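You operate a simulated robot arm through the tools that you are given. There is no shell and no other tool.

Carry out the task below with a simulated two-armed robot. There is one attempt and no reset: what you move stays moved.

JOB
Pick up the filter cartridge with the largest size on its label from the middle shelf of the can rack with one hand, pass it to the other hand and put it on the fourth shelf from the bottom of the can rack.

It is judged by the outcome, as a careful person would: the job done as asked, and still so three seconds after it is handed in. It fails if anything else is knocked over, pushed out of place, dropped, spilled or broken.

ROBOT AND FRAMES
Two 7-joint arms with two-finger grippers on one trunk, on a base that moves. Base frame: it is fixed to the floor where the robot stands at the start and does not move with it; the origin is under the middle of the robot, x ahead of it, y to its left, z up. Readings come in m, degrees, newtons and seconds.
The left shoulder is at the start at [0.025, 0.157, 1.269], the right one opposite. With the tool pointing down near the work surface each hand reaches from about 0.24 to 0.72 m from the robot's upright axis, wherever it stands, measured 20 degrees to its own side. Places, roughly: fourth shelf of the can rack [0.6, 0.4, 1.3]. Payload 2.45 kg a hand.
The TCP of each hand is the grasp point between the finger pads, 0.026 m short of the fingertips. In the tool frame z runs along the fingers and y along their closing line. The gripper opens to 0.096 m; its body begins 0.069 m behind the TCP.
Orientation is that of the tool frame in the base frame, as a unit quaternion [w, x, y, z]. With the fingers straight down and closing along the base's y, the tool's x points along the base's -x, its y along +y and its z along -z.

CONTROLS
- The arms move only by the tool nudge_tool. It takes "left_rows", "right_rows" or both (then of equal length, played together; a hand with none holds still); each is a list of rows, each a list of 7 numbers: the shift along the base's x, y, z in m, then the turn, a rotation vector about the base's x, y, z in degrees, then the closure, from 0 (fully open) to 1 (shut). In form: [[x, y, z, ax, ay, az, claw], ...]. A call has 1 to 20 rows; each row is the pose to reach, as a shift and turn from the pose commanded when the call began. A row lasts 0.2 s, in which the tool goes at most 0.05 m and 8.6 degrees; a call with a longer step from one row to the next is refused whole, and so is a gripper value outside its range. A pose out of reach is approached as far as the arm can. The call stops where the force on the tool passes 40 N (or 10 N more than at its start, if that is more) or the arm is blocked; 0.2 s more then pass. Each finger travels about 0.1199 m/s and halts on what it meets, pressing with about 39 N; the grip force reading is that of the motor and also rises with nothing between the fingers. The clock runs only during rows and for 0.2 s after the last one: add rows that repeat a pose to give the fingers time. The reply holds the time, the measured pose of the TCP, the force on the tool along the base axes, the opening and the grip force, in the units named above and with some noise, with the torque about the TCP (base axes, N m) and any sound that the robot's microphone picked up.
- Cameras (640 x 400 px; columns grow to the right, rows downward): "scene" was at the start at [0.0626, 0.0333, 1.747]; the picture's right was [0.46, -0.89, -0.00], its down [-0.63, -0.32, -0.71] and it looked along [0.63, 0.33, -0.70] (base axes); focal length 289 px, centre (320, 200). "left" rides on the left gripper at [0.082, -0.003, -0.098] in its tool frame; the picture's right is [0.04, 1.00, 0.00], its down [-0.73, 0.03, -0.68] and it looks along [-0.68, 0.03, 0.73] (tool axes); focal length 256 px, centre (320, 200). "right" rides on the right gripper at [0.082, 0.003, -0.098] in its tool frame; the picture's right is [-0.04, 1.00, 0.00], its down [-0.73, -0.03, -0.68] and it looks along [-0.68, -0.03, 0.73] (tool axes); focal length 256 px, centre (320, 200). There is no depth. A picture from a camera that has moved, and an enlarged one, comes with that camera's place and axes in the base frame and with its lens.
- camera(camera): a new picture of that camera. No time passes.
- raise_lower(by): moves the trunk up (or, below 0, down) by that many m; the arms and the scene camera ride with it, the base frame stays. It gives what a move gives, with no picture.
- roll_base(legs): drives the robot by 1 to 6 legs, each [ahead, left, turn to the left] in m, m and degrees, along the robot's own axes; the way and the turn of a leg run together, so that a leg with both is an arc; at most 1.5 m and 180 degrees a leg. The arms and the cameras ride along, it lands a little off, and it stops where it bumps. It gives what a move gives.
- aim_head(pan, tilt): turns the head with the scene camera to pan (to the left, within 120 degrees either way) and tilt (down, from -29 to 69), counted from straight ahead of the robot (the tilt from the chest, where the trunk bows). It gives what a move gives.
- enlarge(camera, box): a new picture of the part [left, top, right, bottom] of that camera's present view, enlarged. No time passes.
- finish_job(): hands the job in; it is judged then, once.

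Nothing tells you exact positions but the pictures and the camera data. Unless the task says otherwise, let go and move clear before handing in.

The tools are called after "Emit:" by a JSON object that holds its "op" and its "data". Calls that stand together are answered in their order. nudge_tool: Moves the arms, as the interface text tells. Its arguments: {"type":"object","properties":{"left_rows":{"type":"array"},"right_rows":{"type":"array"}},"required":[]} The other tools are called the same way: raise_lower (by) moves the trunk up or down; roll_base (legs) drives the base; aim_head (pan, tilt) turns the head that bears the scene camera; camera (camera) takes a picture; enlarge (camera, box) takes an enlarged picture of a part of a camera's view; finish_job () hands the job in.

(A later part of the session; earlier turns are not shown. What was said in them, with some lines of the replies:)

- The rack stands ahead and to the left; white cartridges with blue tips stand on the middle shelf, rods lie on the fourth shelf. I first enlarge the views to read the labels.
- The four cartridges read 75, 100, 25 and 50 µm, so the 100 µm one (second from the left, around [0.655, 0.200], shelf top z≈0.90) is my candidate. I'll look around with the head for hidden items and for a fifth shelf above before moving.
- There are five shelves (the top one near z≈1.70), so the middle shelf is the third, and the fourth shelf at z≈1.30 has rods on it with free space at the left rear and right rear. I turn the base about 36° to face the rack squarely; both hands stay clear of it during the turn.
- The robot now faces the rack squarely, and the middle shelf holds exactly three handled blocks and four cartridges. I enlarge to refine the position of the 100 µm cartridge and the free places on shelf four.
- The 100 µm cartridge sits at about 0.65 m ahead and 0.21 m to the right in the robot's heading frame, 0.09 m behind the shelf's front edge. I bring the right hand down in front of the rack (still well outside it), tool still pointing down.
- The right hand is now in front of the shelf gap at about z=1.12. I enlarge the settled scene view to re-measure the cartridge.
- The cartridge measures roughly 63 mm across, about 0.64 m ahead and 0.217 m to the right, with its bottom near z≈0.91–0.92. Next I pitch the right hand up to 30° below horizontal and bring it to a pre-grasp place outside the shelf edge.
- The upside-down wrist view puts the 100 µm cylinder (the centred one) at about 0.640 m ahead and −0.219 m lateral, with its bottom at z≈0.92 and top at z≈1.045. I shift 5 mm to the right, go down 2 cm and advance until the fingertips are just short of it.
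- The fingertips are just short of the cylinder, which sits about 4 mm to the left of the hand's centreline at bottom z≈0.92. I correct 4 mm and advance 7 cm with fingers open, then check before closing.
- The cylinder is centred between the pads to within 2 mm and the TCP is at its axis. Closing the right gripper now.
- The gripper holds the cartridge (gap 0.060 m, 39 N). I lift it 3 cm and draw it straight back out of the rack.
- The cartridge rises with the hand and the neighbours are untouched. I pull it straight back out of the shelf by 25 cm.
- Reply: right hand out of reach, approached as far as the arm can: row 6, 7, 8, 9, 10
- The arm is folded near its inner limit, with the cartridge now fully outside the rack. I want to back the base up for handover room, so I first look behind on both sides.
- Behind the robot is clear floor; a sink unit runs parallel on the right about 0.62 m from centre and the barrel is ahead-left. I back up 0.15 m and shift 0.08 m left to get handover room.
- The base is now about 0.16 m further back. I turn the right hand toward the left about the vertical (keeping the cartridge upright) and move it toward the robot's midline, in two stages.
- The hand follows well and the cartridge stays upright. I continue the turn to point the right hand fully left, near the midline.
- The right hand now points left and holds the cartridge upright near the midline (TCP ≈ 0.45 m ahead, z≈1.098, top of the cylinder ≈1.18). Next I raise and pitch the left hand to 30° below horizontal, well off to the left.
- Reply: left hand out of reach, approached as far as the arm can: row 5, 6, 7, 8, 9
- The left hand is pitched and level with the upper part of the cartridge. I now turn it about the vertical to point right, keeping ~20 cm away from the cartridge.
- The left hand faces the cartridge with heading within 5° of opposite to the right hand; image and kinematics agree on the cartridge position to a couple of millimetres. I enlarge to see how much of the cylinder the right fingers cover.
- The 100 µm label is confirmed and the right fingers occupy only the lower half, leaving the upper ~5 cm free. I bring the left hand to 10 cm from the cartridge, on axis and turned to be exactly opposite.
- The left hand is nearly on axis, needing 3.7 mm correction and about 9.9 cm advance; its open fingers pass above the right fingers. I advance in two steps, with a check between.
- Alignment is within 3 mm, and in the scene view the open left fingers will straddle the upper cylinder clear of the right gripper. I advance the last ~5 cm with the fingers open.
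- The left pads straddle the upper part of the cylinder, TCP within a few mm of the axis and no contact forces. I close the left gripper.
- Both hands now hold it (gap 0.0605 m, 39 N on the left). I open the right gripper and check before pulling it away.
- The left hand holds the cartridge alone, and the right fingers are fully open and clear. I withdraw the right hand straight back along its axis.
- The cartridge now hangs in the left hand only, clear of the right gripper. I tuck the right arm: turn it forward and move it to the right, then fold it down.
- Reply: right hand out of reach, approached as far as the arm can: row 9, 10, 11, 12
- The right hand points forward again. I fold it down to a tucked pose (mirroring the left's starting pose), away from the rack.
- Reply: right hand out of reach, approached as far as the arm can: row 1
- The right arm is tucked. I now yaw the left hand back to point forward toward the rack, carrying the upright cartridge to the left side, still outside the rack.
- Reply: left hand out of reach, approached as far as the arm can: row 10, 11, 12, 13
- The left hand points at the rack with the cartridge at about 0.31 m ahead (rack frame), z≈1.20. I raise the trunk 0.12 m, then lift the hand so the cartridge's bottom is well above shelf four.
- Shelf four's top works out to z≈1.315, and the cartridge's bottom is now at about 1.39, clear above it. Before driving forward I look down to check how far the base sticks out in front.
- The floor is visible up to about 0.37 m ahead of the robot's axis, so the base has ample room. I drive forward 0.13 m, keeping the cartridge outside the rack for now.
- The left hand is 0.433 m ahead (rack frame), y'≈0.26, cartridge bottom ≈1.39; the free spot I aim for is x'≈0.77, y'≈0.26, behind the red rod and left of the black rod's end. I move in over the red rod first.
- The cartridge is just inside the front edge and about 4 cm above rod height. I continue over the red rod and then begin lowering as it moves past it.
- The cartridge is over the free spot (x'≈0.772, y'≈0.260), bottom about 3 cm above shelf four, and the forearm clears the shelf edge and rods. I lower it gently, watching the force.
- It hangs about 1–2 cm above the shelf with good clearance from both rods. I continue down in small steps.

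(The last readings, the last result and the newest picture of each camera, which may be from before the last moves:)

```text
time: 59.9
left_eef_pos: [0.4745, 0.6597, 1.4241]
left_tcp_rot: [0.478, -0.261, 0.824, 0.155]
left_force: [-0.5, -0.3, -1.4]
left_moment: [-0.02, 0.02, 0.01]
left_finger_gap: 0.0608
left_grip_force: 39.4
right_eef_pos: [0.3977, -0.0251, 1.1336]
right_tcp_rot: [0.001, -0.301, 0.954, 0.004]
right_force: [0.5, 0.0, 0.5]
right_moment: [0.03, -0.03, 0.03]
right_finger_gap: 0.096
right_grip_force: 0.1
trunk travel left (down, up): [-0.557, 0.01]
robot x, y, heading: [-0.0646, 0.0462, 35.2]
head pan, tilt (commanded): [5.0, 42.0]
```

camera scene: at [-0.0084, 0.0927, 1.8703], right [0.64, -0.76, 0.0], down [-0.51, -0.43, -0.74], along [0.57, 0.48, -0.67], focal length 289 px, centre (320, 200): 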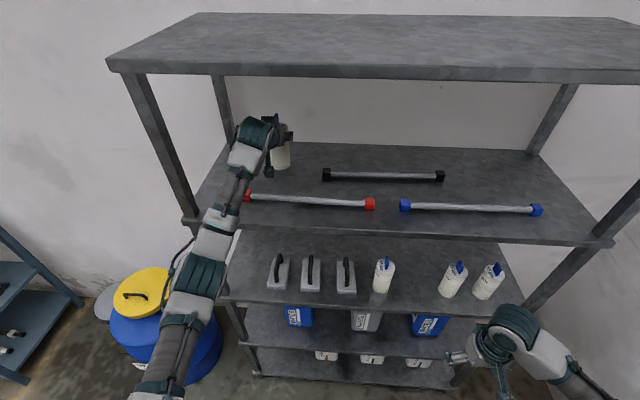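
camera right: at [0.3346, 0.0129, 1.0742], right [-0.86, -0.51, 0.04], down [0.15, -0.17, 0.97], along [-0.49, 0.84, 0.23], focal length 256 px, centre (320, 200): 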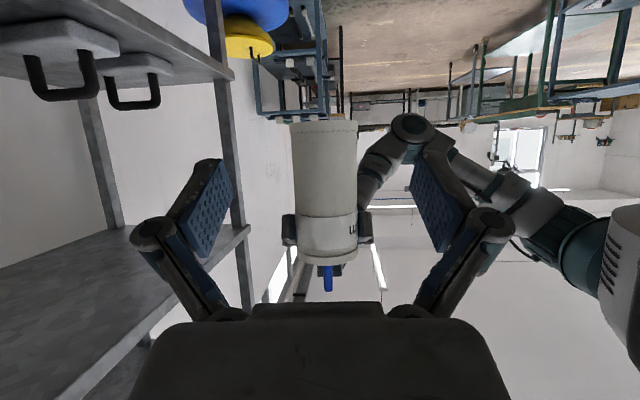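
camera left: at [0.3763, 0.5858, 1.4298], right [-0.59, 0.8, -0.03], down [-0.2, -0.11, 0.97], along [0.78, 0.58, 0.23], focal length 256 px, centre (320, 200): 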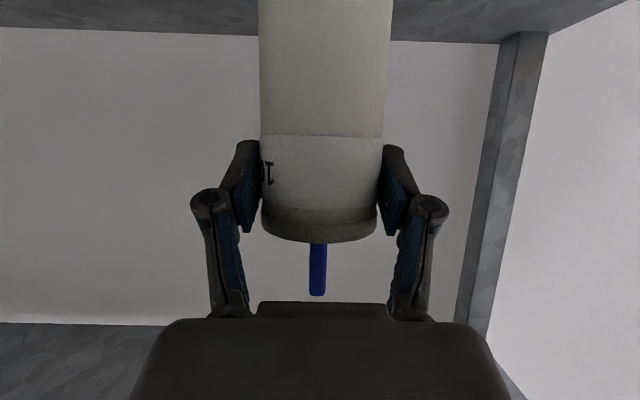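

No contact yet; I keep lowering in 3 mm steps.

Emit:
{"op": "nudge_tool", "data": {"left_rows": [[0, 0, -0.0015, 0, 0, 0, 1], [0, 0, -0.003, 0, 0, 0, 1], [0, 0, -0.003, 0, 0, 0, 1]]}}

Emit:
{"op": "nudge_tool", "data": {"left_rows": [[0, 0, -0.0015, 0, 0, 0, 1], [0, 0, -0.003, 0, 0, 0, 1], [0, 0, -0.003, 0, 0, 0, 1]]}}

Emit:
{"op": "enlarge", "data": {"camera": "scene", "box": [240, 110, 330, 170]}}

```text
time: 60.7
left_eef_pos: [0.4742, 0.6599, 1.4238]
left_tcp_rot: [0.48, -0.261, 0.823, 0.156]
left_force: [2.8, 3.5, 10.4]
left_moment: [0.19, -0.21, 0.03]
left_finger_gap: 0.06
left_grip_force: 38.7
right_eef_pos: [0.3989, -0.0255, 1.1349]
right_tcp_rot: [0.002, -0.302, 0.953, 0.003]
right_force: [0.7, 0.3, 0.7]
right_moment: [-0.04, -0.01, 0.0]
right_finger_gap: 0.096
right_grip_force: 0.1
trunk travel left (down, up): [-0.557, 0.01]
robot x, y, heading: [-0.0613, 0.0487, 35.0]
head pan, tilt (commanded): [5.0, 42.0]
```

```text
time: 61.5
left_eef_pos: [0.4728, 0.6587, 1.4243]
left_tcp_rot: [0.481, -0.26, 0.822, 0.155]
left_force: [6.2, 7.8, 28.1]
left_moment: [0.43, -0.25, 0.0]
left_finger_gap: 0.0607
left_grip_force: 39.1
right_eef_pos: [0.3974, -0.0246, 1.136]
right_tcp_rot: [0.003, -0.302, 0.953, 0.004]
right_force: [-0.1, -0.6, -0.2]
right_moment: [0.02, -0.01, -0.01]
right_finger_gap: 0.096
right_grip_force: 0.0
trunk travel left (down, up): [-0.557, 0.01]
robot x, y, heading: [-0.0584, 0.049, 35.4]
head pan, tilt (commanded): [5.0, 42.0]
```

```text
6.67 times, centred on (285, 140) of scene
camera zoom: at [-0.0122, 0.0897, 1.8708], right [0.64, -0.76, 0.0], down [-0.51, -0.43, -0.74], along [0.57, 0.48, -0.67], focal length 1927 px, centre (553, 600)
```

zoom: 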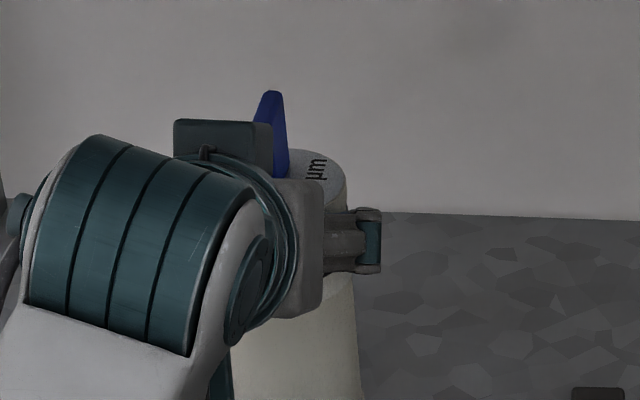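

The cartridge has touched down (upward force 28 N at z≈1.424). I ease off about 4 mm of the push so it rests lightly, before letting go.

Emit:
{"op": "nudge_tool", "data": {"left_rows": [[0, 0, 0.002, 0, 0, 0, 1], [0, 0, 0.0042, 0, 0, 0, 1], [0, 0, 0.0042, 0, 0, 0, 1]]}}

```text
time: 62.3
left_eef_pos: [0.4732, 0.6579, 1.4242]
left_tcp_rot: [0.479, -0.261, 0.824, 0.155]
left_force: [4.3, 4.9, 19.9]
left_moment: [0.32, -0.52, 0.03]
left_finger_gap: 0.0605
left_grip_force: 39.0
right_eef_pos: [0.3981, -0.0254, 1.1353]
right_tcp_rot: [0.001, -0.301, 0.954, 0.004]
right_force: [0.3, -0.1, -0.2]
right_moment: [0.01, 0.0, 0.0]
right_finger_gap: 0.0961
right_grip_force: 0.1
trunk travel left (down, up): [-0.557, 0.01]
robot x, y, heading: [-0.0623, 0.0465, 35.2]
head pan, tilt (commanded): [5.0, 42.0]
```

Still 20 N pushing up, so I ease off a little more.

Emit:
{"op": "nudge_tool", "data": {"left_rows": [[0, 0, 0.001, 0, 0, 0, 1], [0, 0, 0.002, 0, 0, 0, 1], [0, 0, 0.002, 0, 0, 0, 1]]}}

```text
time: 63.1
left_eef_pos: [0.4735, 0.6588, 1.4243]
left_tcp_rot: [0.477, -0.261, 0.825, 0.155]
left_force: [-2.4, 0.1, 8.9]
left_moment: [0.05, -0.13, 0.05]
left_finger_gap: 0.0606
left_grip_force: 39.2
right_eef_pos: [0.398, -0.0255, 1.1345]
right_tcp_rot: [0.002, -0.302, 0.953, 0.004]
right_force: [-0.2, -0.4, 0.2]
right_moment: [-0.01, 0.03, 0.05]
right_finger_gap: 0.096
right_grip_force: 0.1
trunk travel left (down, up): [-0.557, 0.01]
robot x, y, heading: [-0.0642, 0.0473, 35.0]
head pan, tilt (commanded): [5.0, 42.0]
```

Down to 9 N; one more millimetre of relief and then I open the left gripper gradually.

Emit:
{"op": "nudge_tool", "data": {"left_rows": [[0, 0, 0.0012, 0, 0, 0, 1], [0, 0, 0.0012, 0, 0, 0, 1]]}}

Emit:
{"op": "nudge_tool", "data": {"left_rows": [[0, 0, 0, 0, 0, 0, 0.34], [0, 0, 0, 0, 0, 0, 0.28], [0, 0, 0, 0, 0, 0, 0.15], [0, 0, 0, 0, 0, 0, 0], [0, 0, 0, 0, 0, 0, 0]]}}

Emit:
{"op": "camera", "data": {"camera": "left"}}

Emit:
{"op": "enlarge", "data": {"camera": "scene", "box": [210, 90, 390, 210]}}

```text
time: 63.7
left_eef_pos: [0.4769, 0.6586, 1.4245]
left_tcp_rot: [0.476, -0.261, 0.825, 0.154]
left_force: [-0.4, 1.2, -0.5]
left_moment: [-0.04, -0.02, -0.01]
left_finger_gap: 0.0603
left_grip_force: 38.8
right_eef_pos: [0.3982, -0.0238, 1.1347]
right_tcp_rot: [0.002, -0.301, 0.954, 0.003]
right_force: [-0.3, 0.3, -0.6]
right_moment: [0.02, 0.01, -0.03]
right_finger_gap: 0.0962
right_grip_force: 0.0
trunk travel left (down, up): [-0.557, 0.01]
robot x, y, heading: [-0.0617, 0.0464, 35.3]
head pan, tilt (commanded): [5.0, 42.0]
```

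```text
time: 64.9
left_eef_pos: [0.4747, 0.6578, 1.4266]
left_tcp_rot: [0.477, -0.261, 0.825, 0.155]
left_force: [0.8, -0.8, 0.2]
left_moment: [0.03, -0.01, -0.02]
left_finger_gap: 0.0959
left_grip_force: 0.1
right_eef_pos: [0.3977, -0.0239, 1.1344]
right_tcp_rot: [0.001, -0.301, 0.953, 0.004]
right_force: [0.3, 0.6, -0.1]
right_moment: [0.0, 0.0, 0.01]
right_finger_gap: 0.0959
right_grip_force: 0.0
trunk travel left (down, up): [-0.557, 0.01]
robot x, y, heading: [-0.0614, 0.0496, 35.0]
head pan, tilt (commanded): [5.0, 42.0]
```

```text
taken
camera left: at [0.375, 0.5831, 1.4033], right [-0.59, 0.8, -0.03], down [-0.2, -0.11, 0.97], along [0.78, 0.58, 0.23], focal length 256 px, centre (320, 200)
```

left: 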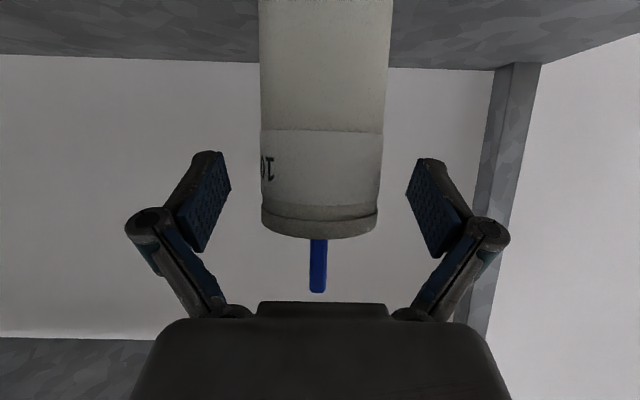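

```text
3.33 times, centred on (300, 150) of scene
camera zoom: at [-0.0081, 0.0922, 1.8703], right [0.64, -0.76, 0.0], down [-0.51, -0.43, -0.74], along [0.57, 0.48, -0.67], focal length 964 px, centre (387, 367)
```

zoom: 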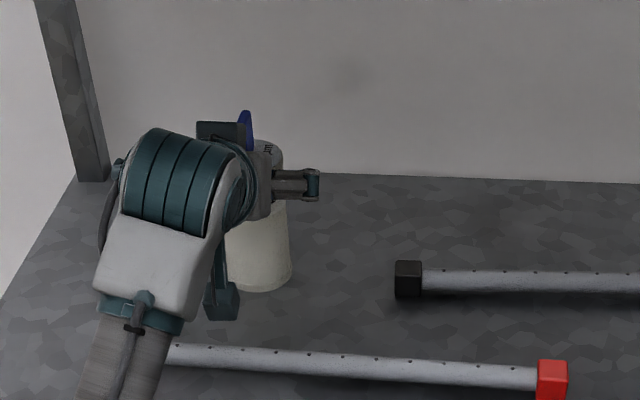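

The cartridge stands on the shelf by itself, with the fingers evenly open on both sides. I back the hand straight out, rising slightly once the fingers are clear.

Emit:
{"op": "nudge_tool", "data": {"left_rows": [[-0.0163, -0.0116, 0, 0, 0, 0, 0], [-0.0325, -0.0233, 0, 0, 0, 0, 0], [-0.0488, -0.0349, 0, 0, 0, 0, 0], [-0.065, -0.0466, 0.002, 0, 0, 0, 0], [-0.0854, -0.0611, 0.012, 0, 0, 0, 0], [-0.1057, -0.0757, 0.025, 0, 0, 0, 0], [-0.1382, -0.099, 0.035, 0, 0, 0, 0], [-0.1707, -0.1222, 0.04, 0, 0, 0, 0], [-0.2033, -0.1455, 0.04, 0, 0, 0, 0], [-0.2358, -0.1688, 0.04, 0, 0, 0, 0], [-0.2683, -0.1921, 0.04, 0, 0, 0, 0], [-0.2683, -0.1921, 0.04, 0, 0, 0, 0]]}}

Emit:
{"op": "camera", "data": {"camera": "scene"}}

Emit:
{"op": "camera", "data": {"camera": "left"}}

```text
time: 67.5
left_eef_pos: [0.2064, 0.4672, 1.4642]
left_tcp_rot: [0.478, -0.261, 0.825, 0.154]
left_force: [0.4, -0.4, 0.2]
left_moment: [-0.03, -0.03, 0.01]
left_finger_gap: 0.0961
left_grip_force: 0.1
right_eef_pos: [0.3998, -0.0235, 1.1344]
right_tcp_rot: [0.001, -0.301, 0.953, 0.003]
right_force: [0.2, 0.3, 0.5]
right_moment: [0.01, -0.01, 0.03]
right_finger_gap: 0.0962
right_grip_force: 0.0
trunk travel left (down, up): [-0.557, 0.01]
robot x, y, heading: [-0.0624, 0.0498, 34.9]
head pan, tilt (commanded): [5.0, 42.0]
```

```text
taken
camera scene: at [-0.0099, 0.0923, 1.8703], right [0.64, -0.76, 0.0], down [-0.51, -0.43, -0.74], along [0.57, 0.48, -0.67], focal length 289 px, centre (320, 200)
```

scene: 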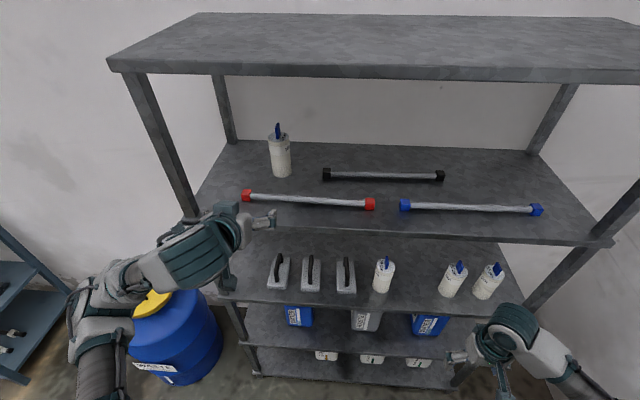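

```text
taken
camera left: at [0.1066, 0.3921, 1.441], right [-0.59, 0.8, -0.03], down [-0.2, -0.11, 0.97], along [0.78, 0.58, 0.22], focal length 256 px, centre (320, 200)
```

left: 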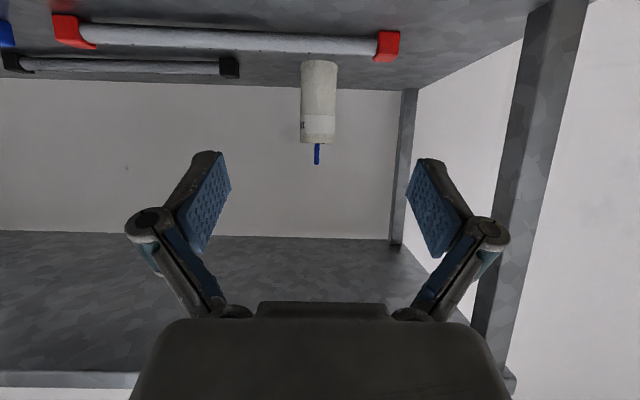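

The 100 µm cartridge stands upright on the fourth shelf behind the red rod; rods, neighbouring cartridges and blocks look undisturbed, and both hands are empty and outside the rack. One last enlarged check.

Emit:
{"op": "enlarge", "data": {"camera": "scene", "box": [220, 100, 560, 310]}}

```text
1.88 times, centred on (390, 205) of scene
camera zoom: at [-0.0099, 0.0923, 1.8703], right [0.64, -0.76, 0.0], down [-0.51, -0.43, -0.74], along [0.57, 0.48, -0.67], focal length 544 px, centre (188, 191)
```

zoom: 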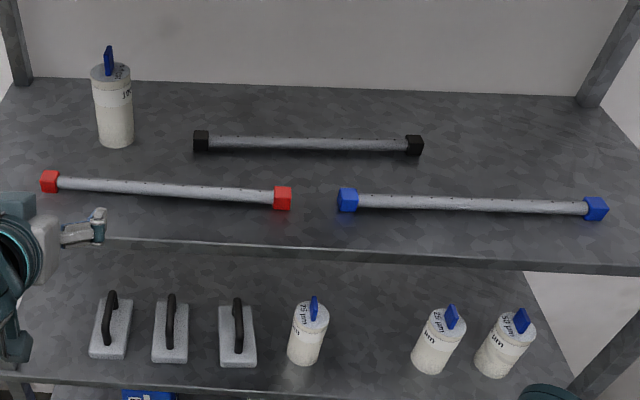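

Everything is in place: the 100 µm cartridge is upright on shelf four and nothing else has been disturbed. I hand the job in.

Emit:
{"op": "finish_job", "data": {}}

```text
The job is handed in.
```

The 100 µm filter cartridge, the largest of the four sizes (25, 50, 75 and 100 µm), now stands upright on the fourth shelf from the bottom. I have handed the job in.

I picked it from the middle shelf with the right hand, passed it to the left hand, and set it down behind the red rod, to the left of the black rod. In the last pictures before handing in, the rods, the other cartridges and the handled blocks looked undisturbed. Both hands were empty and clear of the rack.
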